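You operate a simulated robot arm through the tools that you are given. There is no shell and no other tool. Be economical: measure what you need, move in short steps, check, and stop when the job is done.

The job below is to be done with a simulated robot arm. You get a single attempt, and the scene is never put back.

TASK
Swap the brass cap for the green connector on the garden outlet.
Fine: green valve shut first and open after; cap on the ledge. Where these are worked on the way, their far stop is far enough and under half their travel is too little: green valve.
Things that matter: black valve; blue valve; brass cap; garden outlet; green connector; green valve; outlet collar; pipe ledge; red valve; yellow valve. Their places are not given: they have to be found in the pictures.

It is judged by the outcome, as a careful person would: the job done as asked, and still so three seconds after it is handed in. It fails if anything else is knocked over, pushed out of place, dropped, spilled or broken. A push-on lid holds only when it is set on centred and level and pressed home; a screw cap is set on level and turned clockwise until tight.

THE ROBOT
A 6-joint arm with a two-finger parallel gripper, fixed in place. Base frame: the origin is at the foot of the arm, x ahead of it, y to its left, z up. Readings come in cm, rad, newtons and seconds.
With the tool pointing down near the work surface it reaches from about 22 to 62 cm from the base axis. Its first joint turns from -1.152 to 1.152 rad. Payload 2.7 kg.
Tool frame: the origin (TCP) lies between the finger pads and is the grasp point; the fingertips stand 2.3 cm ahead of it; z points along the fingers, y is the line along which they close. The gripper opens to 9.4 cm. The fingers are 3.8 cm wide and 1 cm thick; the gripper's body (5.4 by 9.6 cm) begins 3.9 cm behind the TCP.
Orientation is told as [roll, pitch, yaw] about the base's x, y, z axes, in that order, counted from this pose: with the fingers straight down and closing along the base's y, the tool's x points along the base's -x, its y along +y and its z along -z.

THE INTERFACE
- The arm moves only by the tool nudge_tool. Its argument "commands" is a list that holds one entry, the list of rows, each a list of 7 numbers: the shift along the base's x, y, z in cm, then the turn, a rotation vector about the base's x, y, z in rad, then the gripper command, from -1 (fully open) to 1 (shut), values between in proportion. In form: [[[tx, ty, tz, ax, ay, az, grip], ...]]. A call has 1 to 10 rows; each row is the pose to reach, as a shift and turn from the pose commanded when the call began. Each row takes 0.2 s and may step no farther than 5 cm and 0.15 rad from the row before; otherwise, or with a gripper value out of range, the whole call is refused. A pose out of reach is approached as far as the arm can. The call stops where the force on the tool passes 40 N (or 10 N more than at its start, if that is more) or the arm is blocked; 0.2 s more then pass. The fingers move at their own pace (about 4.5 cm/s each) and stop on an object; they squeeze with about 38 N. The grip force told is the motor's: it shows also when the fingers shut on nothing. Time passes only in rows, and 0.2 s behind the last, so rows that repeat a pose let the fingers close. The reply holds the time, the measured pose of the TCP, the force on the tool along the base axes, the opening and the grip force, in the units named above and with some noise, with the torque about the TCP (base axes, N m) and any sound that the robot's microphone picked up.
- Cameras (640 x 400 px; columns grow to the right, rows downward): "scene" is fixed at [5.53, -41.65, 141.35]; the picture's right is [0.92, -0.38, 0.00], its down [-0.19, -0.46, -0.87] and it looks along [0.33, 0.80, -0.49] (base axes); focal length 322 px, centre (320, 200). "wrist" rides on the gripper at [8.6, 1.6, -7.5] in the tool frame; the picture's right is [-0.18, 0.98, 0.00], its down [-0.58, -0.11, -0.81] and it looks along [-0.79, -0.15, 0.59] (tool axes); focal length 243 px, centre (320, 200).
- snapshot(camera): a new picture of that camera. The clock stands still meanwhile.
- measure_at(camera, pixels): for up to 12 pixels [column, row] of the newest picture of that camera ("zoom" is the newest enlarged one), the place [x, y, z] in the base frame of the surface seen there, good to about 0.2 cm. The clock stands still meanwhile.
- inspect(camera, box): a new picture of the part [left, top, right, bottom] of that camera's present view, enlarged. The clock stands still meanwhile.
- finish_job(): hands the job in; it is judged then, once.

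Go step by step. Measure first, check grasps and placings, and put right what went wrong. The budget is 80 turns and 54 pictures, counting those below and the enlarged ones. Unless the task says otherwise, let go and move clear before handing in, and close with one line.

The tools are called after "Emit:" as name(argument=value, ...) on one line, values as JSON. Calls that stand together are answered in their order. nudge_tool: Moves the arm, as the interface text tells. Its arguments: {"type":"object","properties":{"commands":{"type":"array"}},"required":["commands"]} The other tools are called the same way: snapshot (camera) takes a picture; measure_at (camera, pixels) gives the place of the surface under pixels of a picture; inspect (camera, box) takes an enlarged picture of a part of a camera's view; finish_job () hands the job in.

At the start:

```text
time: 0.0
tool_pos: [38.09, 21.53, 120.15]
ee_rot: [0.0, 0.001, 0.001]
force: [0.3, 0.2, -0.5]
torque: [-0.01, 0.02, -0.03]
width: 9.39
grasp_force: 0.1
```

scene: 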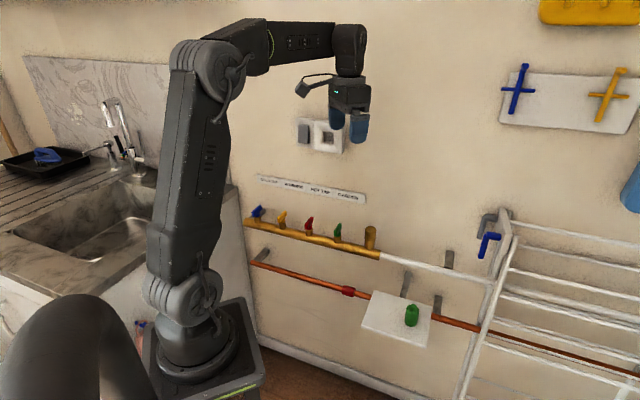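
wrist: 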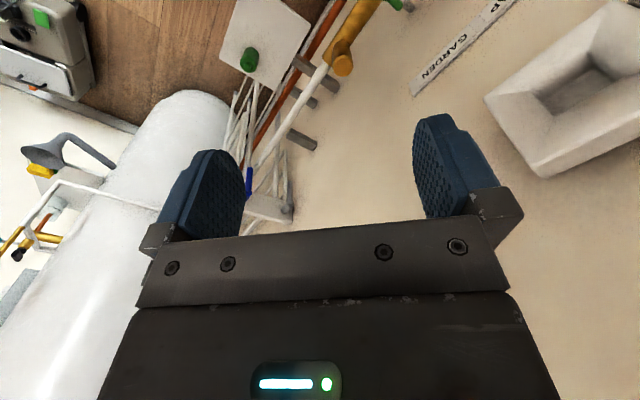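

The scene shows a brass manifold with valves (blue 257,211, yellow 281,218, red 309,224, green 337,230), an outlet around (370,237), and a ledge with the green connector (411,315). I'll enlarge these areas.

Emit:
inspect(camera="scene", box=[240, 165, 400, 265])

Emit:
inspect(camera="scene", box=[320, 210, 480, 360])

```text
4.00 times, centred on (320, 215) of scene
```

zoom: 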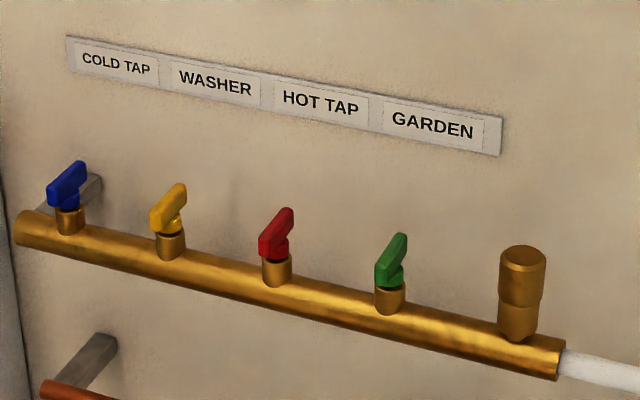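

```text
2.67 times, centred on (400, 285) of scene
```

zoom: 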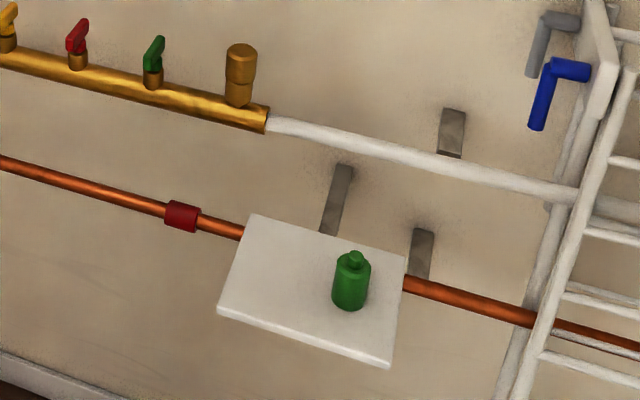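

The four valves, the cap (523,260 in zoom 1) and the ledge with the connector are clear. I'll measure points on the connector and ledge in the newest zoom and take the others from the scene view.

Emit:
measure_at(camera="zoom", pixels=[[242, 47], [242, 65], [239, 95], [239, 104], [350, 285], [355, 253], [350, 265], [250, 220], [400, 262], [222, 308], [386, 360], [300, 290]])

Emit:
inspect(camera="scene", box=[300, 205, 396, 265])

```text
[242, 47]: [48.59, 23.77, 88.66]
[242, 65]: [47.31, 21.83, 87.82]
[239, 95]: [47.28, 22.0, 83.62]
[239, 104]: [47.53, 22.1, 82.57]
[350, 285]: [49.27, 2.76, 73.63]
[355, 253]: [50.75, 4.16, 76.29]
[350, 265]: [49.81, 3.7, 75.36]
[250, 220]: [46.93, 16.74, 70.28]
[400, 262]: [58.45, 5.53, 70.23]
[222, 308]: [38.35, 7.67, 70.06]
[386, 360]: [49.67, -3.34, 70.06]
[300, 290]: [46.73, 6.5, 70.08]
```

```text
6.67 times, centred on (348, 235) of scene
```

zoom: 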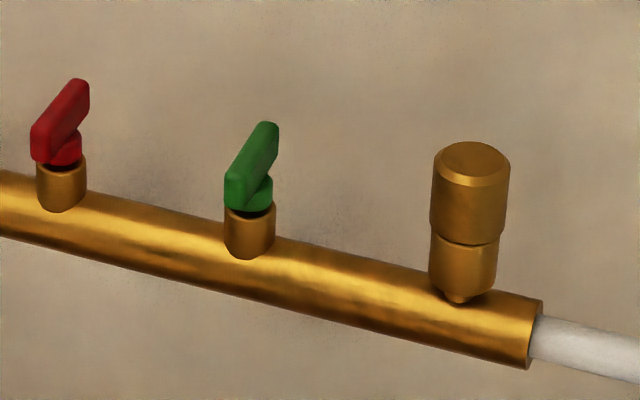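

Emit:
measure_at(camera="zoom", pixels=[[233, 178], [246, 187], [268, 126], [275, 135], [252, 158], [250, 235], [440, 155], [503, 158], [472, 150], [472, 185], [470, 235], [465, 270]])

Emit:
snapshot(camera="scene")

```text
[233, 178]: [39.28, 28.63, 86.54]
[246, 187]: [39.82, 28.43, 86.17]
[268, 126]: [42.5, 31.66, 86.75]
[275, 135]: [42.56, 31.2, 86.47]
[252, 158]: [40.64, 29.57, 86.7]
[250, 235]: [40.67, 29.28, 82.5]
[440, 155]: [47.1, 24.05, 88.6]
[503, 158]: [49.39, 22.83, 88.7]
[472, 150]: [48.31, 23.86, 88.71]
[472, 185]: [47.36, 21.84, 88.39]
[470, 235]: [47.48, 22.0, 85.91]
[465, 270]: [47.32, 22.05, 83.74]
```

```text
48 pictures are left
```

scene: 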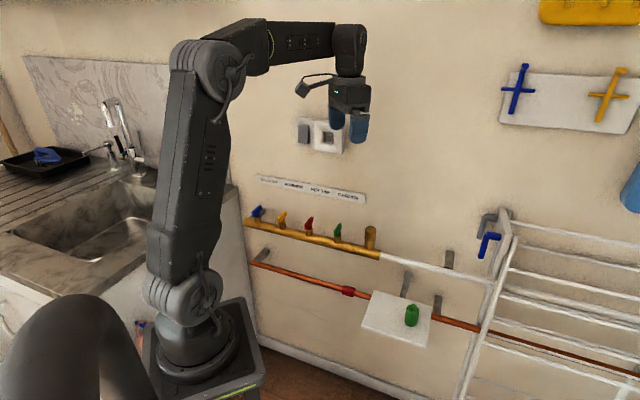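

The pipe runs along (0.72,-0.70), and the green handle, from (39.3,28.6) to (42.5,31.6), lies across it. I'll yaw the tool by about +0.8 rad so it faces the wall squarely, and lower it for a close look.

Emit:
nudge_tool(commands=[[[-1, 0, -4, 0, 0, 0.14, -1], [-2, 0, -8, 0, 0, 0.28, -1], [-3, 0, -12, 0, 0, 0.42, -1], [-3, 0, -16, 0, 0, 0.56, -1], [-3, 0, -20, 0, 0, 0.7, -1], [-3, 0, -23, 0, 0, 0.8, -1]]])

Emit:
snapshot(camera="wrist")

Emit:
snapshot(camera="scene")

```text
time: 1.4
tool_pos: [35.04, 21.68, 97.01]
ee_rot: [0.0, -0.002, 0.802]
force: [0.5, 0.0, -0.1]
torque: [0.02, -0.01, 0.01]
width: 9.39
grasp_force: 0.1
```

```text
47 pictures are left
```

wrist: 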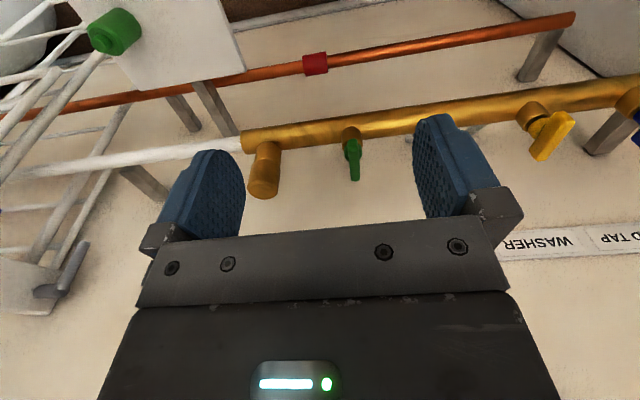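

```text
46 pictures are left
```

scene: 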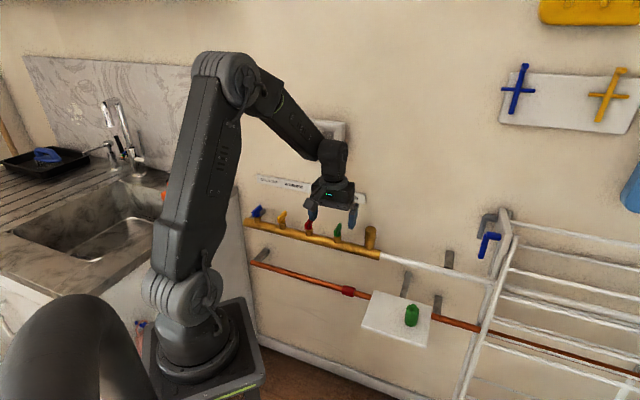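

The wrist view is upside-down: cap at (264,170), green valve at (353,155). I'll enlarge it.

Emit:
inspect(camera="wrist", box=[230, 90, 420, 210])

Emit:
measure_at(camera="wrist", pixels=[[353, 143], [356, 178], [350, 130], [264, 190], [265, 150], [300, 190], [544, 245], [264, 148]])

```text
3.33 times, centred on (325, 150) of wrist
```

zoom: 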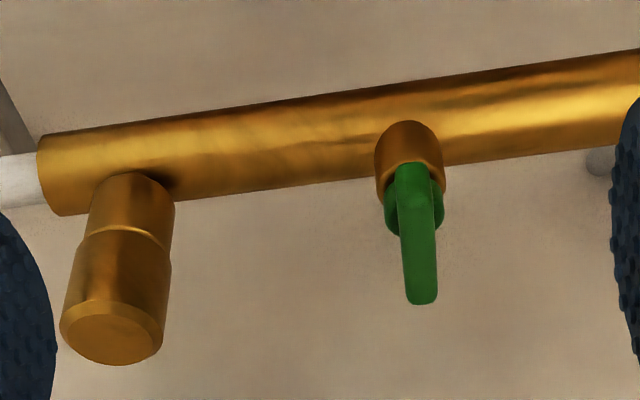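

```text
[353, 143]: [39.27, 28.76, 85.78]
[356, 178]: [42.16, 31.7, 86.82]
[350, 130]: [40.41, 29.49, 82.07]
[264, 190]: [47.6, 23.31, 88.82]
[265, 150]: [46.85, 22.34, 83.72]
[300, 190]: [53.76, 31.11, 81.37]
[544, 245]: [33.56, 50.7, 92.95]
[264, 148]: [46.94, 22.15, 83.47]
```

The wall is about 9.6 cm behind the handle, which is centred at (40.9,30.2), z 85–86.8. I'll open the gripper, go above the handle and come down to TCP z≈87.3.

Emit:
nudge_tool(commands=[[[2, 3, 0, 0, 0, 0, -1], [4, 6, 0, 0, 0, 0, -1], [5.86, 8.49, 0, 0, 0, 0, -1], [5.86, 8.49, -4, 0, 0, 0, -0.5], [5.86, 8.49, -7, 0, 0, 0, -0.5], [5.86, 8.49, -9, 0, 0, 0, -0.5], [5.86, 8.49, -9.7, 0, 0, 0, -0.5]]])

Emit:
snapshot(camera="wrist")

Emit:
inspect(camera="scene", box=[260, 160, 420, 260])

```text
time: 3.0
tool_pos: [40.92, 30.12, 87.38]
ee_rot: [0.001, 0.001, 0.799]
force: [0.0, 0.4, -0.7]
torque: [-0.01, 0.01, 0.0]
width: 7.03
grasp_force: 0.1
```

```text
44 pictures are left
```

wrist: 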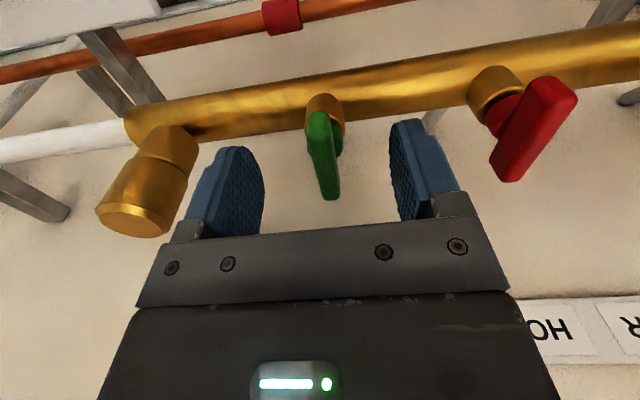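

```text
4.00 times, centred on (340, 210) of scene
```

zoom: 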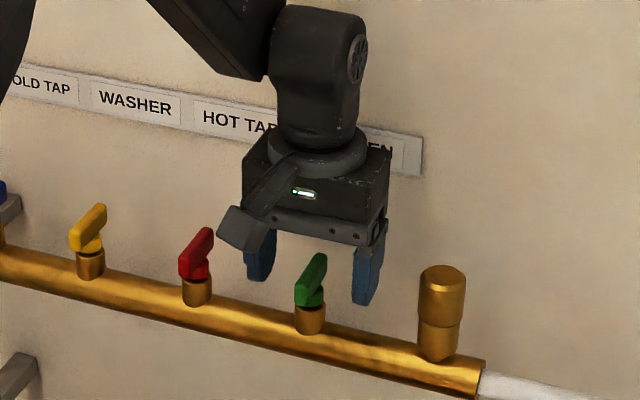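

The handle stands between the fingers (wrist 323,155). I'll close on it and check.

Emit:
nudge_tool(commands=[[[0, 0, -0.2, 0, 0, 0, 1], [0, 0, -0.2, 0, 0, 0, 1], [0, 0, -0.2, 0, 0, 0, 1], [0, 0, -0.2, 0, 0, 0, 1], [0, 0, -0.2, 0, 0, 0, 1]]])

```text
time: 4.2
tool_pos: [40.78, 30.3, 87.16]
ee_rot: [0.002, -0.001, 0.799]
force: [-13.1, 12.6, 0.6]
torque: [0.07, 0.15, -0.7]
width: 1.1
grasp_force: 45.2
```

The grip is on a 1.1 cm handle with some side load along (-,+). I'll ease that way and then try a small clockwise turn.

Emit:
nudge_tool(commands=[[[-0.15, 0.15, 0, 0, 0, 0, 1], [-0.15, 0.15, 0, 0, 0, -0.1, 1], [-0.15, 0.15, 0, 0, 0, -0.2, 1]]])

```text
time: 5.0
tool_pos: [40.87, 30.33, 87.27]
ee_rot: [0.0, 0.0, 0.599]
force: [-3.2, 12.5, -8.7]
torque: [-0.13, 0.32, 0.04]
width: 1.09
grasp_force: 44.5
```

It turns clockwise freely. I'll carry on that way, easing toward +y.

Emit:
nudge_tool(commands=[[[0, 0.1, 0, 0, 0, -0.1, 1], [0, 0.1, 0, 0, 0, -0.2, 1], [0, 0.1, 0, 0, 0, -0.3, 1], [0, 0.1, 0, 0, 0, -0.4, 1]]])

Emit:
inspect(camera="scene", box=[260, 160, 420, 260])

```text
time: 6.0
tool_pos: [40.72, 30.37, 87.1]
ee_rot: [-0.001, 0.002, 0.2]
force: [-10.7, 11.5, -13.4]
torque: [0.34, -0.71, 0.06]
width: 1.05
grasp_force: 44.6
```

```text
4.00 times, centred on (340, 210) of scene
```

zoom: 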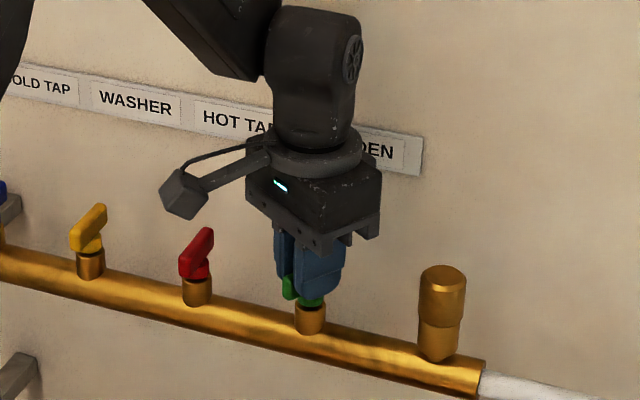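

The handle follows. I'll ease toward (-x,+y) and down a little, and continue toward the stop.

Emit:
nudge_tool(commands=[[[-0.15, 0.12, -0.12, 0, 0, -0.1, 1], [-0.15, 0.12, -0.12, 0, 0, -0.2, 1], [-0.15, 0.12, -0.12, 0, 0, -0.3, 1], [-0.15, 0.12, -0.12, 0, 0, -0.4, 1], [-0.15, 0.12, -0.12, 0, 0, -0.5, 1]]])

```text
time: 7.2
tool_pos: [40.66, 30.46, 87.23]
ee_rot: [0.001, -0.003, -0.302]
force: [4.3, 6.5, 1.7]
torque: [0.23, 1.04, 0.03]
width: 1.09
grasp_force: 44.7
```

1.1 rad turned with no stop yet. Continuing clockwise in small steps to find the stop.

Emit:
nudge_tool(commands=[[[0, 0.05, 0, 0, 0, -0.1, 1], [0, 0.05, 0, 0, 0, -0.2, 1], [0, 0.05, 0, 0, 0, -0.3, 1], [0, 0.05, 0, 0, 0, -0.4, 1], [0, 0.05, 0, 0, 0, -0.47, 1], [0, 0.05, 0, 0, 0, -0.52, 1]]])

Emit:
inspect(camera="scene", box=[260, 160, 420, 260])

```text
time: 8.6
tool_pos: [40.85, 30.54, 87.21]
ee_rot: [0.007, -0.003, -0.814]
force: [16.0, 10.9, 9.3]
torque: [-0.48, -0.44, 1.61]
width: 1.06
grasp_force: 45.1
```

```text
4.00 times, centred on (340, 210) of scene
```

zoom: 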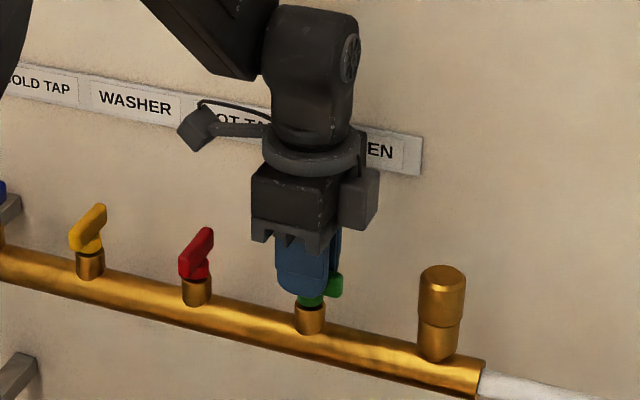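

Torque rose to 1.6 N·m at about 1.6 rad, so this is the far stop and the handle lies along the pipe. I'll release and lift clear.

Emit:
nudge_tool(commands=[[[0, 0, 0, 0, 0, 0.04, 1], [0, 0, 0, 0, 0, 0.04, -0.6], [0, 0, 0, 0, 0, 0.04, -0.6], [0, 0, 0, 0, 0, 0.04, -0.6], [0, 0, 4, 0, 0, 0.04, -0.6], [0, 0, 8, 0, 0, 0.14, -0.6], [-3, -3, 10, 0, 0, 0.28, -0.6], [-4, -6, 10, 0, 0, 0.42, -0.6], [-4, -8, 10, 0, 0, 0.56, -0.6], [-4, -10, 10, 0, 0, 0.7, -0.6]]])

Emit:
nudge_tool(commands=[[[1, -1, 0, 0, 0, 0.14, -0.6], [2, -2, 0, 0, 0, 0.28, -0.6], [3, -3, -1, 0, 0, 0.42, -0.6], [4, -4, -2, 0, 0, 0.56, -0.6], [4, -5, -3, 0, 0, 0.7, -0.6], [4, -6, -4, 0, 0, 0.84, -0.6], [4, -6, -4, 0, 0, 0.91, -0.6]]])

Emit:
snapshot(camera="wrist")

Emit:
inspect(camera="scene", box=[300, 205, 396, 265])

```text
time: 10.8
tool_pos: [36.56, 20.41, 97.17]
ee_rot: [-0.001, -0.002, -0.117]
force: [-0.5, -0.6, 0.2]
torque: [-0.02, 0.02, -0.01]
width: 7.51
grasp_force: 0.1
```

```text
time: 12.4
tool_pos: [40.7, 14.52, 93.16]
ee_rot: [-0.001, 0.0, 0.792]
force: [0.4, 0.1, -0.3]
torque: [-0.01, 0.01, -0.03]
width: 7.53
grasp_force: 0.1
```

```text
40 pictures are left
```

wrist: 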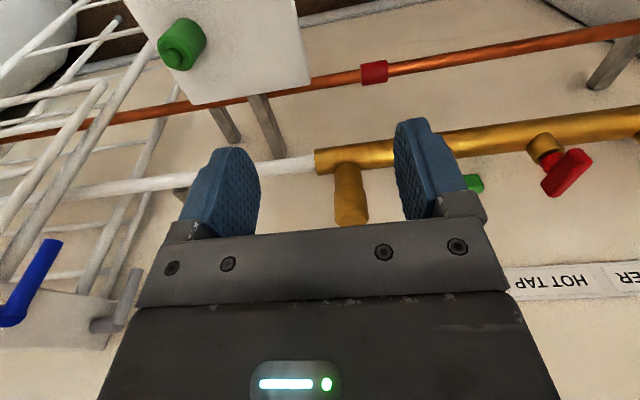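

```text
6.67 times, centred on (348, 235) of scene
```

zoom: 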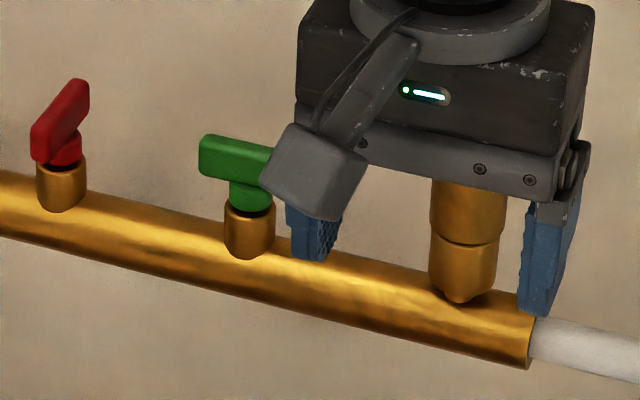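

The green handle now lies along the pipe. I'll zoom on the cap, collar and connector to tell how they fasten.

Emit:
inspect(camera="wrist", box=[310, 130, 406, 230])

Emit:
inspect(camera="scene", box=[390, 290, 438, 335])

```text
4.00 times, centred on (358, 180) of wrist
```

zoom: 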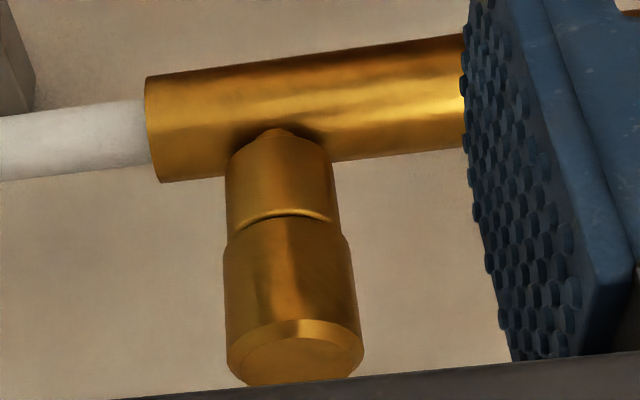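

```text
8.89 times, centred on (414, 312) of scene
```

zoom: 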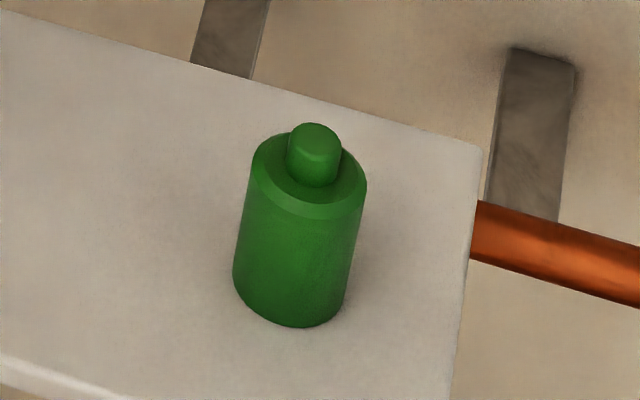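

The cap looks like a 3.2 cm cylinder (z≈86–88.7) above a narrower collar, centred near (48.2,23.1). I'll go over it and down to TCP z≈88.5.

Emit:
nudge_tool(commands=[[[2, 2, 1, 0, 0, 0, -0.6], [4, 5, 1, 0, 0, 0, -0.6], [6, 7, 1, 0, 0, 0, -0.6], [7.5, 8.55, 1, 0, 0, 0, -0.6], [7.5, 8.55, -1.5, 0, 0, 0, -0.6], [7.5, 8.55, -3.5, 0, 0, 0, -0.6], [7.5, 8.55, -4.6, 0, 0, 0, -0.6]]])

Emit:
snapshot(camera="wrist")

Emit:
inspect(camera="scene", box=[320, 190, 416, 260])

```text
time: 14.0
tool_pos: [48.27, 22.79, 88.64]
ee_rot: [0.001, 0.001, 0.792]
force: [-0.2, -0.9, 0.2]
torque: [0.0, -0.03, -0.03]
width: 7.52
grasp_force: 0.1
```

```text
36 pictures are left
```

wrist: 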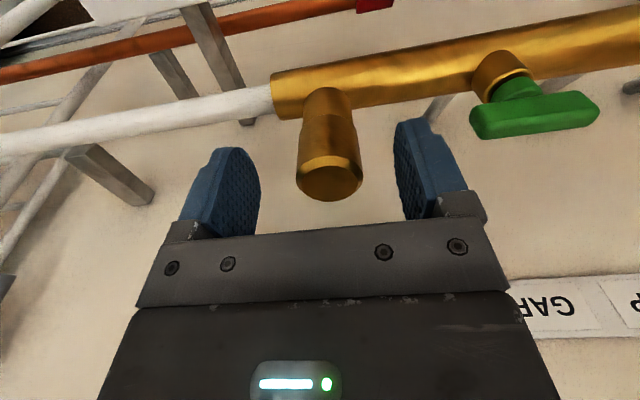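

```text
5.71 times, centred on (368, 225) of scene
```

zoom: 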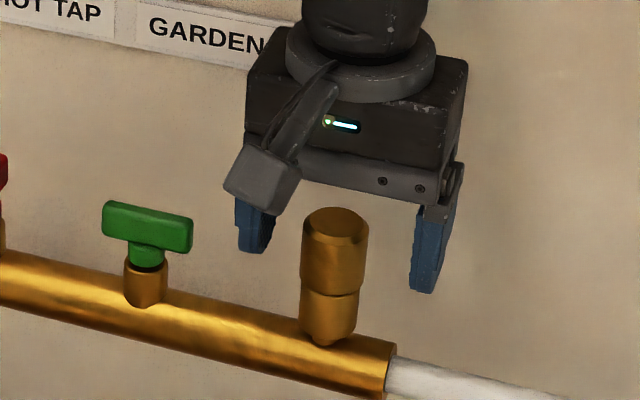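

The cap is between the fingers laterally; I'll check its depth against the TCP.

Emit:
measure_at(camera="wrist", pixels=[[330, 178], [300, 178], [359, 178], [333, 193], [327, 163], [326, 140], [326, 110]])

```text
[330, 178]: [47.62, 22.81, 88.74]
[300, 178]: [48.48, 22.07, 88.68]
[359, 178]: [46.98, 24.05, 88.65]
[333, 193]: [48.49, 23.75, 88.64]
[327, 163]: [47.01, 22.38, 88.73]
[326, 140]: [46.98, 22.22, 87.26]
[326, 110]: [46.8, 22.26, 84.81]
```

The cap axis comes out near (47.95,23.1). I'll shift (-0.3,+0.3) and close.

Emit:
nudge_tool(commands=[[[-0.3, 0.3, 0, 0, 0, 0, -0.6], [-0.3, 0.3, -0.15, 0, 0, 0, 1], [-0.3, 0.3, -0.15, 0, 0, 0, 1], [-0.3, 0.3, -0.15, 0, 0, 0, 1], [-0.3, 0.3, -0.15, 0, 0, 0, 1]]])

```text
time: 15.2
tool_pos: [47.87, 23.18, 88.48]
ee_rot: [-0.001, 0.0, 0.79]
force: [6.8, -6.8, -0.6]
torque: [-0.16, -0.07, 0.02]
width: 3.29
grasp_force: 38.1
```

Gripped, 3.29 cm wide, with a small side load. I'll ease (+0.1,-0.1) and try a counter-clockwise twist.

Emit:
nudge_tool(commands=[[[0.1, -0.1, 0, 0, 0, 0, 1], [0.1, -0.1, 0, 0, 0, 0.1, 1], [0.1, -0.1, 0, 0, 0, 0.2, 1], [0.1, -0.1, 0, 0, 0, 0.3, 1]]])

```text
time: 16.2
tool_pos: [48.06, 23.17, 88.45]
ee_rot: [-0.002, 0.0, 1.091]
force: [7.1, -5.6, 1.7]
torque: [-0.19, -0.04, 0.01]
width: 3.27
grasp_force: 37.5
```

There was no resistance to the twist. I'll try a gentle lift to see whether the cap is free.

Emit:
nudge_tool(commands=[[[0, 0, 0.1, 0, 0, 0, 1], [0, 0, 0.2, 0, 0, 0, 1], [0, 0, 0.3, 0, 0, 0, 1]]])

Emit:
inspect(camera="scene", box=[320, 190, 416, 260])

```text
time: 17.0
tool_pos: [47.99, 23.24, 88.58]
ee_rot: [-0.001, 0.001, 1.09]
force: [13.5, -1.8, -12.6]
torque: [-0.03, -0.47, -0.02]
width: 3.29
grasp_force: 37.9
```

```text
5.71 times, centred on (368, 225) of scene
```

zoom: 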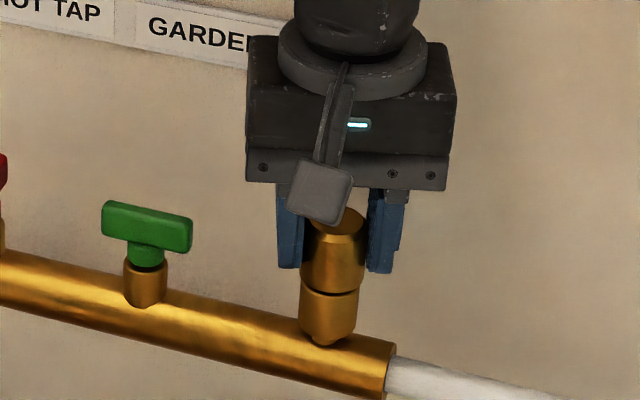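

It resists the pull (12.6 N for 0.17 cm), so it may be threaded. I'll take off most of the tension and keep unscrewing counter-clockwise, watching height and force.

Emit:
nudge_tool(commands=[[[0.1, -0.05, -0.15, 0, 0, 0.13, 1], [0.1, -0.05, -0.15, 0, 0, 0.26, 1], [0.1, -0.05, -0.15, 0, 0, 0.39, 1], [0.1, -0.05, -0.15, 0, 0, 0.52, 1], [0.1, -0.05, -0.15, 0, 0, 0.65, 1], [0.1, -0.05, -0.15, 0, 0, 0.78, 1], [0.1, -0.05, -0.15, 0, 0, 0.91, 1]]])

```text
time: 18.6
tool_pos: [48.19, 23.27, 88.61]
ee_rot: [-0.003, 0.0, 2.005]
force: [13.5, -0.1, -0.9]
torque: [-0.05, -0.22, -0.04]
width: 3.31
grasp_force: 38.1
```

The twist reached 1.2 rad and the load eased. I'll correct +x and lift again gently to test.

Emit:
nudge_tool(commands=[[[0.15, 0, 0.1, 0, 0, 0, 1], [0.15, 0, 0.2, 0, 0, 0, 1], [0.15, 0, 0.3, 0, 0, 0, 1], [0.15, 0, 0.4, 0, 0, 0, 1]]])

Emit:
inspect(camera="scene", box=[320, 190, 416, 260])

```text
time: 19.6
tool_pos: [48.21, 23.09, 88.63]
ee_rot: [0.004, 0.0, 2.0]
force: [12.2, 4.6, -24.3]
torque: [0.13, -0.43, 0.01]
width: 3.27
grasp_force: 37.6
```

```text
5.71 times, centred on (368, 225) of scene
```

zoom: 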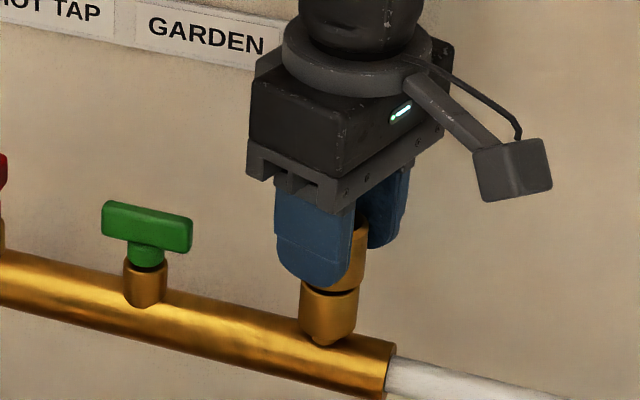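

Still held at 24 N, but twisting meets no torque, which suggests a thread. I'll reset the tension and unscrew further.

Emit:
nudge_tool(commands=[[[0.25, 0.05, 0.1, 0, 0, 0.14, 1], [0.25, 0.05, 0.1, 0, 0, 0.28, 1], [0.25, 0.05, 0.1, 0, 0, 0.42, 1], [0.25, 0.05, 0.1, 0, 0, 0.56, 1], [0.25, 0.05, 0.1, 0, 0, 0.7, 1], [0.25, 0.05, 0.1, 0, 0, 0.84, 1], [0.25, 0.05, 0.1, 0, 0, 0.98, 1], [0.25, 0.05, 0.1, 0, 0, 1.12, 1]]])

```text
time: 21.4
tool_pos: [48.34, 23.41, 88.87]
ee_rot: [0.0, -0.007, 3.123]
force: [-7.4, 17.5, -28.6]
torque: [0.27, -0.04, -0.05]
width: 3.27
grasp_force: 37.8
```

Height is creeping up (88.63→88.87). I'll check the seam in the picture and measure the cap.

Emit:
inspect(camera="scene", box=[345, 205, 393, 250])

```text
8.89 times, centred on (369, 228) of scene
```

zoom: 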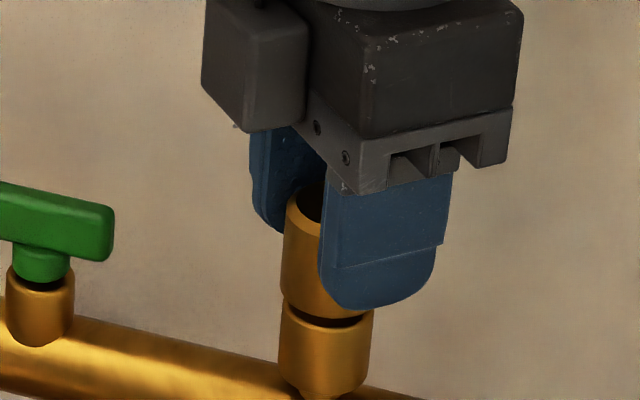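

A dark gap has opened at the seam, so it is a screw cap. I'll ease off, release, wind back to yaw ≈-0.9 and regrip.

Emit:
nudge_tool(commands=[[[0, 0.15, -0.3, 0, 0, 0, 1], [0, 0.15, -0.3, 0, 0, 0, -0.1], [0, 0.15, -0.3, 0, 0, 0, -0.1], [0, 0.15, -0.3, 0, 0, -0.15, -0.1], [0, 0.15, -0.3, 0, 0, -0.3, -0.1], [0, 0.15, -0.3, 0, 0, -0.45, -0.1], [0, 0.15, -0.3, 0, 0, -0.6, -0.1], [0, 0.15, -0.3, 0, 0, -0.75, -0.1], [0, 0.15, -0.3, 0, 0, -0.9, -0.1], [0, 0.15, -0.3, 0, 0, -1.05, -0.1]]])

Emit:
nudge_tool(commands=[[[0, 0, 0, 0, 0, -0.15, -0.1], [0, 0, 0, 0, 0, -0.3, -0.1], [0, 0, 0, 0, 0, -0.45, -0.1], [0, 0, 0, 0, 0, -0.6, -0.1], [0, 0, 0, 0, 0, -0.75, -0.1], [0, 0, 0, 0, 0, -0.9, -0.1], [0, 0, 0, 0, 0, -1.05, -0.1], [0, 0, 0, 0, 0, -1.2, -0.1], [0, 0, 0, 0, 0, -1.3, -0.1]]])

Emit:
inspect(camera="scene", box=[345, 205, 393, 250])

Emit:
snapshot(camera="wrist")

```text
time: 23.6
tool_pos: [48.42, 23.43, 88.73]
ee_rot: [0.001, -0.001, 2.067]
force: [0.5, 0.3, 0.0]
torque: [0.0, -0.02, 0.04]
width: 5.17
grasp_force: 0.1
```

```text
time: 25.6
tool_pos: [48.44, 23.36, 88.79]
ee_rot: [0.0, -0.001, 0.768]
force: [-0.1, 0.5, 0.0]
torque: [0.01, -0.03, 0.01]
width: 5.14
grasp_force: 0.1
```

```text
8.89 times, centred on (369, 228) of scene
```

zoom: 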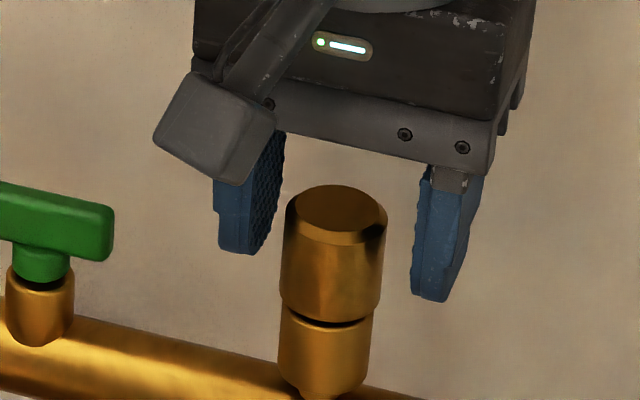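

```text
30 pictures are left
```

wrist: 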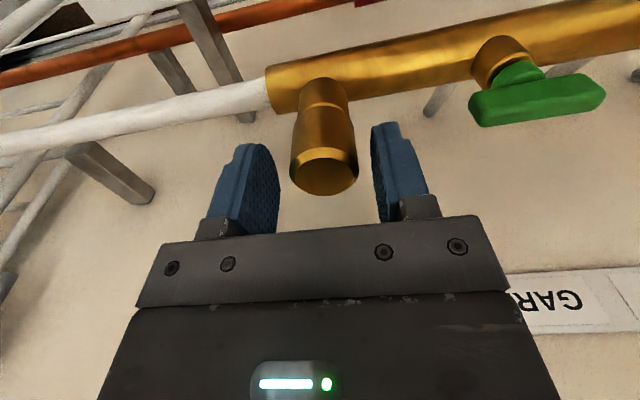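

The cap sits slightly higher with a visible gap. I'll measure its top to recentre.

Emit:
measure_at(camera="wrist", pixels=[[325, 175], [296, 172], [353, 172], [327, 188], [322, 161], [322, 135], [330, 88], [324, 107]])

Emit:
nudge_tool(commands=[[[0, 0, 0, 0, 0, -0.15, -0.1], [0, 0, 0, 0, 0, -0.3, -0.1], [0, 0, 0, 0, 0, -0.45, -0.1], [0, 0, 0, 0, 0, -0.6, -0.1], [0, 0, 0, 0, 0, -0.75, -0.1], [0, 0, 0, 0, 0, -0.9, -0.1], [0, 0, 0, 0, 0, -1.05, -0.1], [0, 0, 0, 0, 0, -1.2, -0.1], [0, 0, 0, 0, 0, -1.35, -0.1], [0, 0, 0, 0, 0, -1.5, -0.1]]])

```text
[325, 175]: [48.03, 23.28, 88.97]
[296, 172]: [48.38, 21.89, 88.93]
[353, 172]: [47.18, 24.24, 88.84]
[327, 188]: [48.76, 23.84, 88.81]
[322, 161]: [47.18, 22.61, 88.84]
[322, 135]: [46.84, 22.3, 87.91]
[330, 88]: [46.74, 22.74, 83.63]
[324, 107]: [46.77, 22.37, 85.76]
```

```text
time: 27.8
tool_pos: [48.49, 23.36, 88.66]
ee_rot: [0.0, 0.001, -0.731]
force: [-0.2, -0.1, 0.3]
torque: [0.01, 0.01, 0.0]
width: 5.18
grasp_force: 0.0
```

Cap top is now 88.9, up about 0.2. At yaw -0.73 I'll grip and begin the next counter-clockwise pass with slight lift allowance.

Emit:
nudge_tool(commands=[[[0, 0, 0, 0, 0, 0, 1], [0, 0, 0, 0, 0, 0, 1], [0, 0, 0, 0, 0, 0, 1], [0, 0, 0.02, 0, 0, 0.15, 1], [0, 0, 0.03, 0, 0, 0.3, 1], [0, 0, 0.05, 0, 0, 0.45, 1], [0, 0, 0.06, 0, 0, 0.6, 1], [0, 0, 0.08, 0, 0, 0.75, 1], [0, 0, 0.1, 0, 0, 0.9, 1]]])

```text
time: 29.8
tool_pos: [48.38, 23.37, 88.84]
ee_rot: [0.001, -0.002, 0.175]
force: [-8.7, -3.1, -0.3]
torque: [-0.23, 0.38, 0.02]
width: 3.28
grasp_force: 38.0
```

It turns well and the forces are small. Continuing counter-clockwise, rising slightly with the thread.

Emit:
nudge_tool(commands=[[[-0.1, 0, 0.02, 0, 0, 0.15, 1], [-0.1, 0, 0.03, 0, 0, 0.3, 1], [-0.1, 0, 0.05, 0, 0, 0.45, 1], [-0.1, 0, 0.06, 0, 0, 0.6, 1], [-0.1, 0, 0.08, 0, 0, 0.75, 1], [-0.1, 0, 0.1, 0, 0, 0.9, 1], [-0.1, 0, 0.11, 0, 0, 1.05, 1], [-0.1, 0, 0.13, 0, 0, 1.2, 1], [-0.1, 0, 0.14, 0, 0, 1.35, 1]]])

Emit:
nudge_tool(commands=[[[0, 0, 0.02, 0, 0, 0.15, 1], [0, 0, 0.03, 0, 0, 0.3, 1], [0, 0, 0.05, 0, 0, 0.45, 1], [0, 0, 0.06, 0, 0, 0.6, 1], [0, 0, 0.08, 0, 0, 0.75, 1], [0, 0, 0.1, 0, 0, 0.9, 1], [0, 0, 0.11, 0, 0, 1.05, 1], [0, 0, 0.13, 0, 0, 1.2, 1], [0, 0, 0.14, 0, 0, 1.35, 1]]])

Emit:
inspect(camera="scene", box=[345, 205, 393, 250])

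```text
time: 31.8
tool_pos: [48.09, 23.78, 88.85]
ee_rot: [0.004, -0.002, 1.524]
force: [-19.3, 21.9, -2.1]
torque: [0.67, 0.32, -0.04]
width: 3.27
grasp_force: 38.0
```

```text
time: 33.8
tool_pos: [48.25, 23.28, 89.1]
ee_rot: [0.001, -0.001, 2.872]
force: [-23.4, 4.0, -3.0]
torque: [0.11, 0.62, -0.05]
width: 3.21
grasp_force: 37.7
```

```text
8.89 times, centred on (369, 228) of scene
```

zoom: 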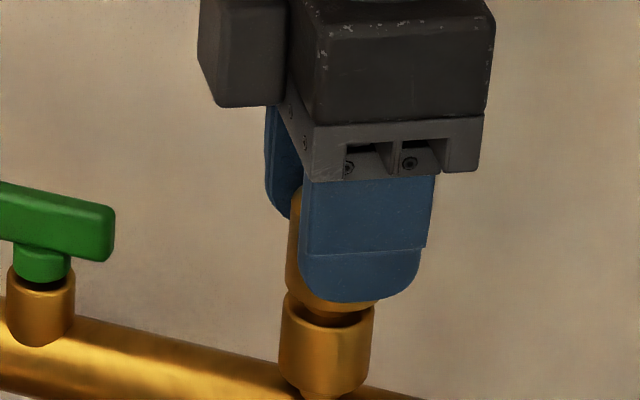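

The gap is larger, with about 5.9 rad turned in total. I'll relieve the side load (-x) and test a lift.

Emit:
nudge_tool(commands=[[[-0.3, 0.05, 0, 0, 0, 0, 1], [-0.3, 0.05, 0.15, 0, 0, 0, 1], [-0.3, 0.05, 0.3, 0, 0, 0, 1]]])

```text
time: 34.6
tool_pos: [48.22, 23.41, 89.55]
ee_rot: [-0.001, 0.003, 2.871]
force: [-2.8, -4.1, -0.8]
torque: [-0.14, 0.06, -0.01]
width: 3.19
grasp_force: 37.9
```

It rose to 89.55 with no load, so the cap is free. Lifting straight up and checking.

Emit:
nudge_tool(commands=[[[0, 0, 1, 0, 0, 0, 1], [0, 0, 2.5, 0, 0, 0, 1], [0, 0, 5, 0, 0, 0, 1]]])

Emit:
inspect(camera="scene", box=[330, 180, 410, 250])

```text
time: 35.4
tool_pos: [48.01, 23.4, 94.6]
ee_rot: [0.001, -0.001, 2.871]
force: [-0.2, 0.2, -0.8]
torque: [-0.01, 0.01, 0.0]
width: 3.2
grasp_force: 38.6
```

```text
5.71 times, centred on (370, 215) of scene
```

zoom: 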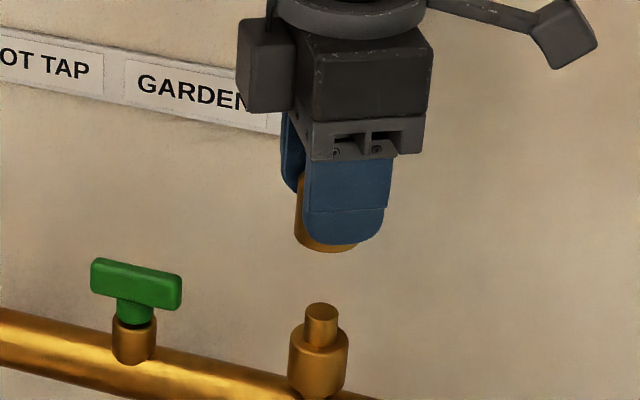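

The cap is off, and the outlet has a male post on the collar (321,325). I'll measure post, collar and cap bottom from this zoom, and start winding the yaw back while moving away from the pipe.

Emit:
measure_at(camera="zoom", pixels=[[321, 310], [306, 325], [321, 328], [337, 325], [318, 355], [318, 375], [292, 340], [345, 340], [325, 246], [310, 240]])

Emit:
nudge_tool(commands=[[[0, -2, 1, 0, 0, -0.15, 1], [-1, -5, 2, 0, 0, -0.3, 1], [-2, -8, 2, 0, 0, -0.45, 1], [-3, -11, 2, 0, 0, -0.6, 1], [-3.5, -13, 1, 0, 0, -0.75, 1], [-3.5, -13, -1, 0, 0, -0.9, 1], [-3.5, -13, -3, 0, 0, -1.05, 1], [-3.5, -13, -5, 0, 0, -1.2, 1], [-3.5, -13, -7, 0, 0, -1.35, 1], [-3.5, -13, -8, 0, 0, -1.5, 1]]])

Emit:
nudge_tool(commands=[[[0, 0, -1, 0, 0, -0.15, 1], [0, 0, -2, 0, 0, -0.3, 1], [0, 0, -3, 0, 0, -0.45, 1], [0, 0, -4, 0, 0, -0.57, 1]]])

Emit:
inspect(camera="scene", box=[340, 220, 468, 348])

```text
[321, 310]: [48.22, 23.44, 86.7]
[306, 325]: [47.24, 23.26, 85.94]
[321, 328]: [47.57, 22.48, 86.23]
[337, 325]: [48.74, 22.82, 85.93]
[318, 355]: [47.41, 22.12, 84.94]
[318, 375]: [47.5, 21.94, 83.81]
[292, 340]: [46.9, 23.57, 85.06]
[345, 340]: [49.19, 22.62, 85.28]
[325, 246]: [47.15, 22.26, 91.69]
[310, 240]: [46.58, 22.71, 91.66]
```

```text
time: 37.6
tool_pos: [44.43, 10.48, 86.38]
ee_rot: [-0.001, 0.002, 1.367]
force: [0.4, 1.0, -0.4]
torque: [0.0, -0.01, 0.01]
width: 3.18
grasp_force: 37.8
```

```text
time: 38.6
tool_pos: [44.66, 10.5, 82.43]
ee_rot: [0.001, 0.001, 0.798]
force: [0.1, -1.2, -0.8]
torque: [-0.01, 0.02, -0.01]
width: 3.21
grasp_force: 38.4
```

```text
3.12 times, centred on (404, 284) of scene
```

zoom: 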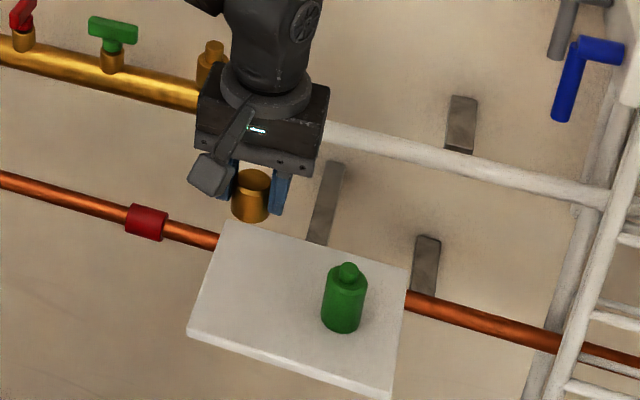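

Cap bottom is 2.9 below the TCP, so it touches the ledge (z 70.1) at TCP≈73.0. I'll shift 0.8 cm inward and descend.

Emit:
nudge_tool(commands=[[[0.6, -0.6, -3, 0, 0, 0, 1], [0.6, -0.6, -6, 0, 0, 0, 1], [0.6, -0.6, -8, 0, 0, 0, 1], [0.6, -0.6, -8.8, 0, 0, 0, 1], [0.6, -0.6, -9.1, 0, 0, 0, 1], [0.6, -0.6, -9.3, 0, 0, 0, 1]]])

Emit:
inspect(camera="scene", box=[350, 260, 446, 350])

```text
time: 40.0
tool_pos: [45.38, 9.84, 73.23]
ee_rot: [-0.002, -0.002, 0.801]
force: [-9.7, -10.4, 35.1]
torque: [-0.2, 0.28, 0.13]
width: 3.2
grasp_force: 37.8
```

```text
4.44 times, centred on (398, 305) of scene
```

zoom: 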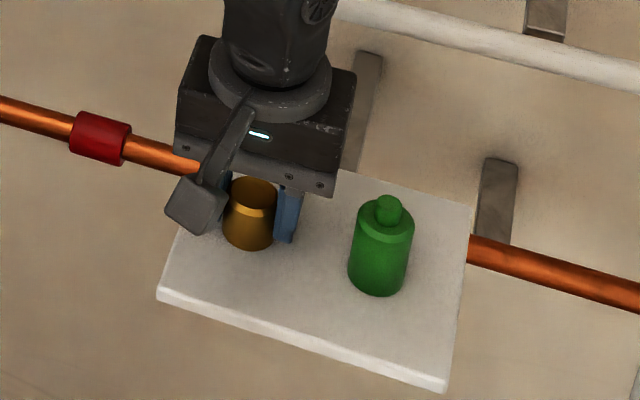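

It touched down at 35 N. I'll ease up 0.3, open partway and lift straight up.

Emit:
nudge_tool(commands=[[[0, 0, 0.3, 0, 0, 0, 1], [0, 0, 0.3, 0, 0, 0, 0], [0, 0, 0.3, 0, 0, 0, -0.1], [0, 0, 0.3, 0, 0, 0, -0.1], [0, 0, 2, 0, 0, 0, -0.1], [0, 0, 5, 0, 0, 0, -0.1], [-2, -3, 8, 0, 0, 0, -0.3], [-2, -6, 8, 0, 0, 0, -0.3]]])

Emit:
snapshot(camera="wrist")

Emit:
inspect(camera="scene", box=[350, 260, 446, 350])

```text
time: 41.8
tool_pos: [43.19, 3.93, 81.1]
ee_rot: [0.0, -0.001, 0.8]
force: [-0.2, 0.5, 0.6]
torque: [-0.01, -0.02, -0.03]
width: 6.09
grasp_force: 0.1
```

```text
25 pictures are left
```

wrist: 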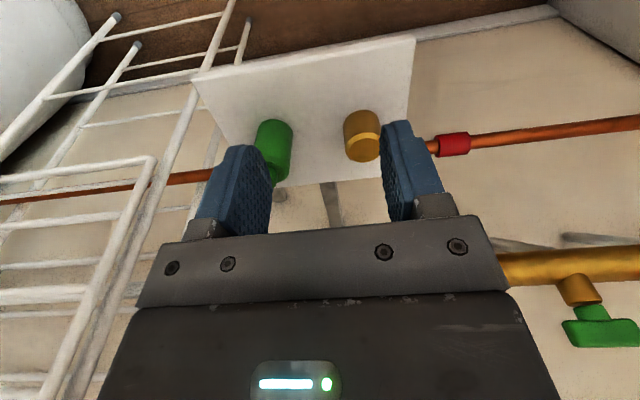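

```text
4.44 times, centred on (398, 305) of scene
```

zoom: 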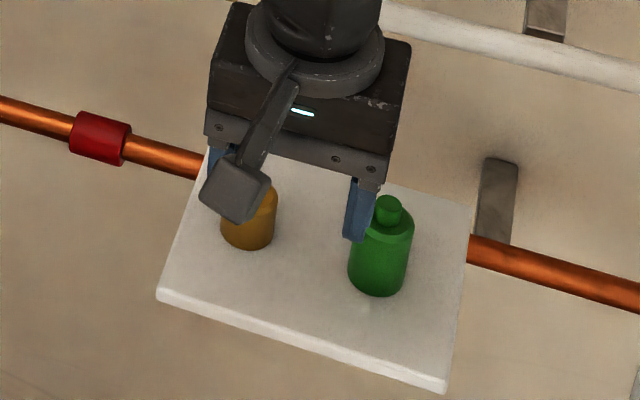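

The cap stands on the ledge. Now measure the connector (382,245) and confirm its shape.

Emit:
measure_at(camera="zoom", pixels=[[389, 204], [389, 215], [360, 228], [411, 230], [383, 245], [381, 265], [379, 285], [354, 270], [404, 272], [386, 233]])

```text
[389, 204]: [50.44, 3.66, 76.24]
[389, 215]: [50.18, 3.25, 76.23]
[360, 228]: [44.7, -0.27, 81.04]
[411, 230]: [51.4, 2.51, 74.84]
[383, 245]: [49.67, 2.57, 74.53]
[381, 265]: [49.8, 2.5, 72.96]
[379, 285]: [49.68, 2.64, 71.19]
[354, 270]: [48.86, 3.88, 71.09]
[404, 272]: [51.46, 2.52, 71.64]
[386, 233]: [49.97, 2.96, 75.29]
```

The connector's axis is near (50.6,3.65), body z 70.1–75.2, nub up to 76.3. I'll move over it and descend to TCP z≈74.

Emit:
nudge_tool(commands=[[[3, 0, 1, 0, 0, 0, -0.4], [6, -0.2, 1, 0, 0, 0, -0.4], [7.4, -0.28, 1, 0, 0, 0, -0.4], [7.4, -0.28, -2, 0, 0, 0, -0.4], [7.4, -0.28, -4.5, 0, 0, 0, -0.4], [7.4, -0.28, -5.5, 0, 0, 0, -0.4]]])

Emit:
snapshot(camera="wrist")

```text
time: 43.2
tool_pos: [50.51, 3.43, 75.45]
ee_rot: [0.0, 0.001, 0.8]
force: [0.2, 0.8, -0.6]
torque: [-0.03, 0.03, 0.0]
width: 6.6
grasp_force: 0.1
```

```text
23 pictures are left
```

wrist: 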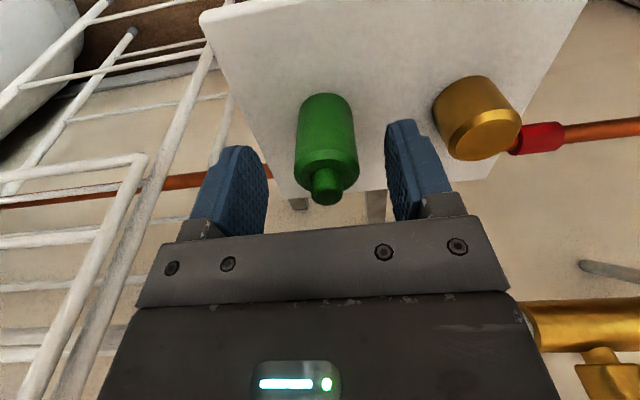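

Emit:
measure_at(camera="wrist", pixels=[[327, 198], [327, 190], [298, 160], [356, 160], [326, 140], [326, 120], [326, 163], [313, 182], [341, 182]])

```text
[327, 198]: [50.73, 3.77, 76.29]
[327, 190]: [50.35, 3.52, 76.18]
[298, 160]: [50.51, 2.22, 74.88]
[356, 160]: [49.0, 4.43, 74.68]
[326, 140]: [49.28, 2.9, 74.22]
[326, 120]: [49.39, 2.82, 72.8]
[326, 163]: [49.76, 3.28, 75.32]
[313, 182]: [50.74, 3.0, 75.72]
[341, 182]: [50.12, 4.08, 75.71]
```

The axis is about (50.6,3.75). I'll nudge (+0.1,+0.3), descend to 74.0 and grip.

Emit:
nudge_tool(commands=[[[0.1, 0.3, -0.7, 0, 0, 0, -0.4], [0.1, 0.3, -1.45, 0, 0, 0, -0.4], [0.1, 0.3, -1.45, 0, 0, 0, 1], [0.1, 0.3, -1.45, 0, 0, 0, 1], [0.1, 0.3, -1.45, 0, 0, 0, 1], [0.1, 0.3, -1.45, 0, 0, 0, 1]]])

Emit:
nudge_tool(commands=[[[0, 0, 1, 0, 0, 0, 1], [0, 0, 4, 0, 0, 0, 1], [0, 0, 8, 0, 0, 0, 1], [-1, 1, 12, 0, 0, 0.14, 1], [-3, 3, 16, 0, 0, 0.28, 1], [-4, 5, 20, 0, 0, 0.42, 1], [-4, 7, 21, 0, 0, 0.56, 1], [-4, 9, 21, 0, 0, 0.7, 1], [-4, 11, 21, 0, 0, 0.84, 1]]])

Emit:
inspect(camera="scene", box=[330, 180, 458, 260])

```text
time: 44.6
tool_pos: [50.62, 3.77, 74.14]
ee_rot: [0.0, 0.0, 0.801]
force: [0.0, 0.4, -0.4]
torque: [0.04, -0.01, -0.01]
width: 3.1
grasp_force: 37.9
```

```text
time: 46.6
tool_pos: [46.71, 14.87, 95.14]
ee_rot: [-0.002, 0.0, 1.645]
force: [-0.5, 0.2, -0.8]
torque: [-0.01, -0.01, 0.04]
width: 3.14
grasp_force: 38.2
```

```text
5.00 times, centred on (394, 220) of scene
```

zoom: 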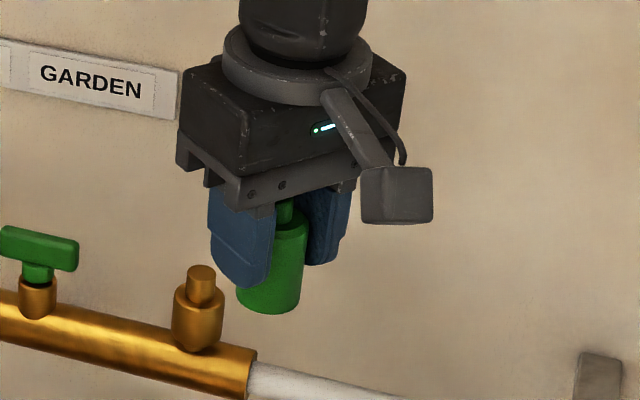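

The connector is held upright. I'll turn to yaw ≈3.0 and place it above the post at (48.1,23.25).

Emit:
nudge_tool(commands=[[[0, 1, 0, 0, 0, 0.15, 1], [0.4, 2, 0, 0, 0, 0.3, 1], [0.8, 3.5, 0, 0, 0, 0.45, 1], [1.2, 5, 0, 0, 0, 0.6, 1], [1.4, 6.5, 0, 0, 0, 0.75, 1], [1.4, 8, 0, 0, 0, 0.9, 1], [1.4, 8.4, 0, 0, 0, 1.05, 1], [1.4, 8.4, -1, 0, 0, 1.2, 1], [1.4, 8.4, -2, 0, 0, 1.35, 1], [1.4, 8.4, -3, 0, 0, 1.35, 1]]])

Emit:
inspect(camera="scene", box=[345, 190, 393, 250])

```text
time: 48.8
tool_pos: [48.12, 23.27, 92.29]
ee_rot: [0.0, 0.0, 2.993]
force: [-0.6, 0.3, 0.2]
torque: [0.0, -0.01, 0.02]
width: 3.14
grasp_force: 38.5
```

```text
6.67 times, centred on (369, 220) of scene
```

zoom: 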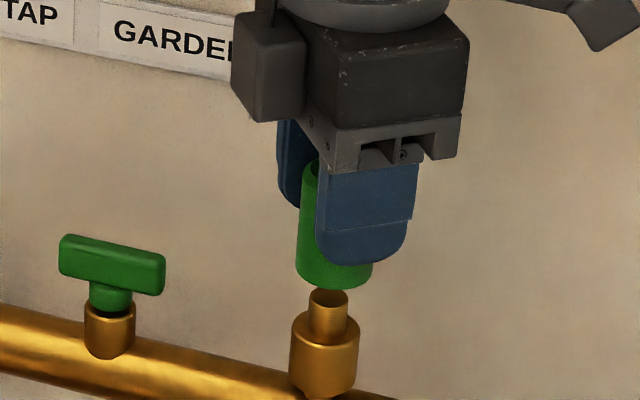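

In the image the connector bottom (297–373) is about 0.15 cm right of the post. I'll check depth with measurements.

Emit:
measure_at(camera="zoom", pixels=[[335, 284], [335, 278], [305, 250], [308, 265], [366, 272], [328, 320], [328, 297], [324, 360], [324, 375], [294, 350], [354, 352]])

```text
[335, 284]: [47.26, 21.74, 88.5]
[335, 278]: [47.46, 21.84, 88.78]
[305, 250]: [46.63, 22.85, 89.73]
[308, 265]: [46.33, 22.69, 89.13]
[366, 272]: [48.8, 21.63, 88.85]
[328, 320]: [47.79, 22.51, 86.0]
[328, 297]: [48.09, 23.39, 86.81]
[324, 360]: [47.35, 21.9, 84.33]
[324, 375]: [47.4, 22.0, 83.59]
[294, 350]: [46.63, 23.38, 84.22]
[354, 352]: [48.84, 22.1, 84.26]
```

Depth agrees within 0.1 cm. I'll correct (-0.1,+0.1) and lower gently until contact.

Emit:
nudge_tool(commands=[[[-0.1, 0.1, -0.8, 0, 0, 0, 1], [-0.1, 0.1, -1.4, 0, 0, 0, 1], [-0.1, 0.1, -1.8, 0, 0, 0, 1], [-0.1, 0.1, -2.1, 0, 0, 0, 1], [-0.1, 0.1, -2.3, 0, 0, 0, 1], [-0.1, 0.1, -2.45, 0, 0, 0, 1]]])

Emit:
inspect(camera="scene", box=[345, 190, 393, 250])

```text
time: 50.2
tool_pos: [47.97, 23.32, 89.8]
ee_rot: [0.001, -0.001, 2.991]
force: [1.3, -1.0, 0.8]
torque: [-0.01, -0.07, -0.03]
width: 3.14
grasp_force: 37.8
```

```text
6.67 times, centred on (369, 220) of scene
```

zoom: 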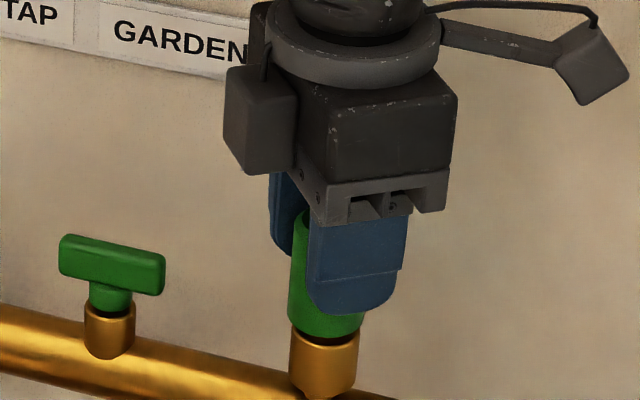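

The connector is over the post and centred, with no contact load yet. Lowering a little more.

Emit:
nudge_tool(commands=[[[0, 0, -0.1, 0, 0, 0, 1], [0, 0, -0.2, 0, 0, 0, 1], [0, 0, -0.3, 0, 0, 0, 1], [0, 0, -0.4, 0, 0, 0, 1]]])

```text
time: 51.2
tool_pos: [47.95, 23.16, 89.26]
ee_rot: [-0.002, 0.003, 2.993]
force: [4.6, 2.0, 2.0]
torque: [0.06, -0.16, 0.04]
width: 3.16
grasp_force: 38.1
```

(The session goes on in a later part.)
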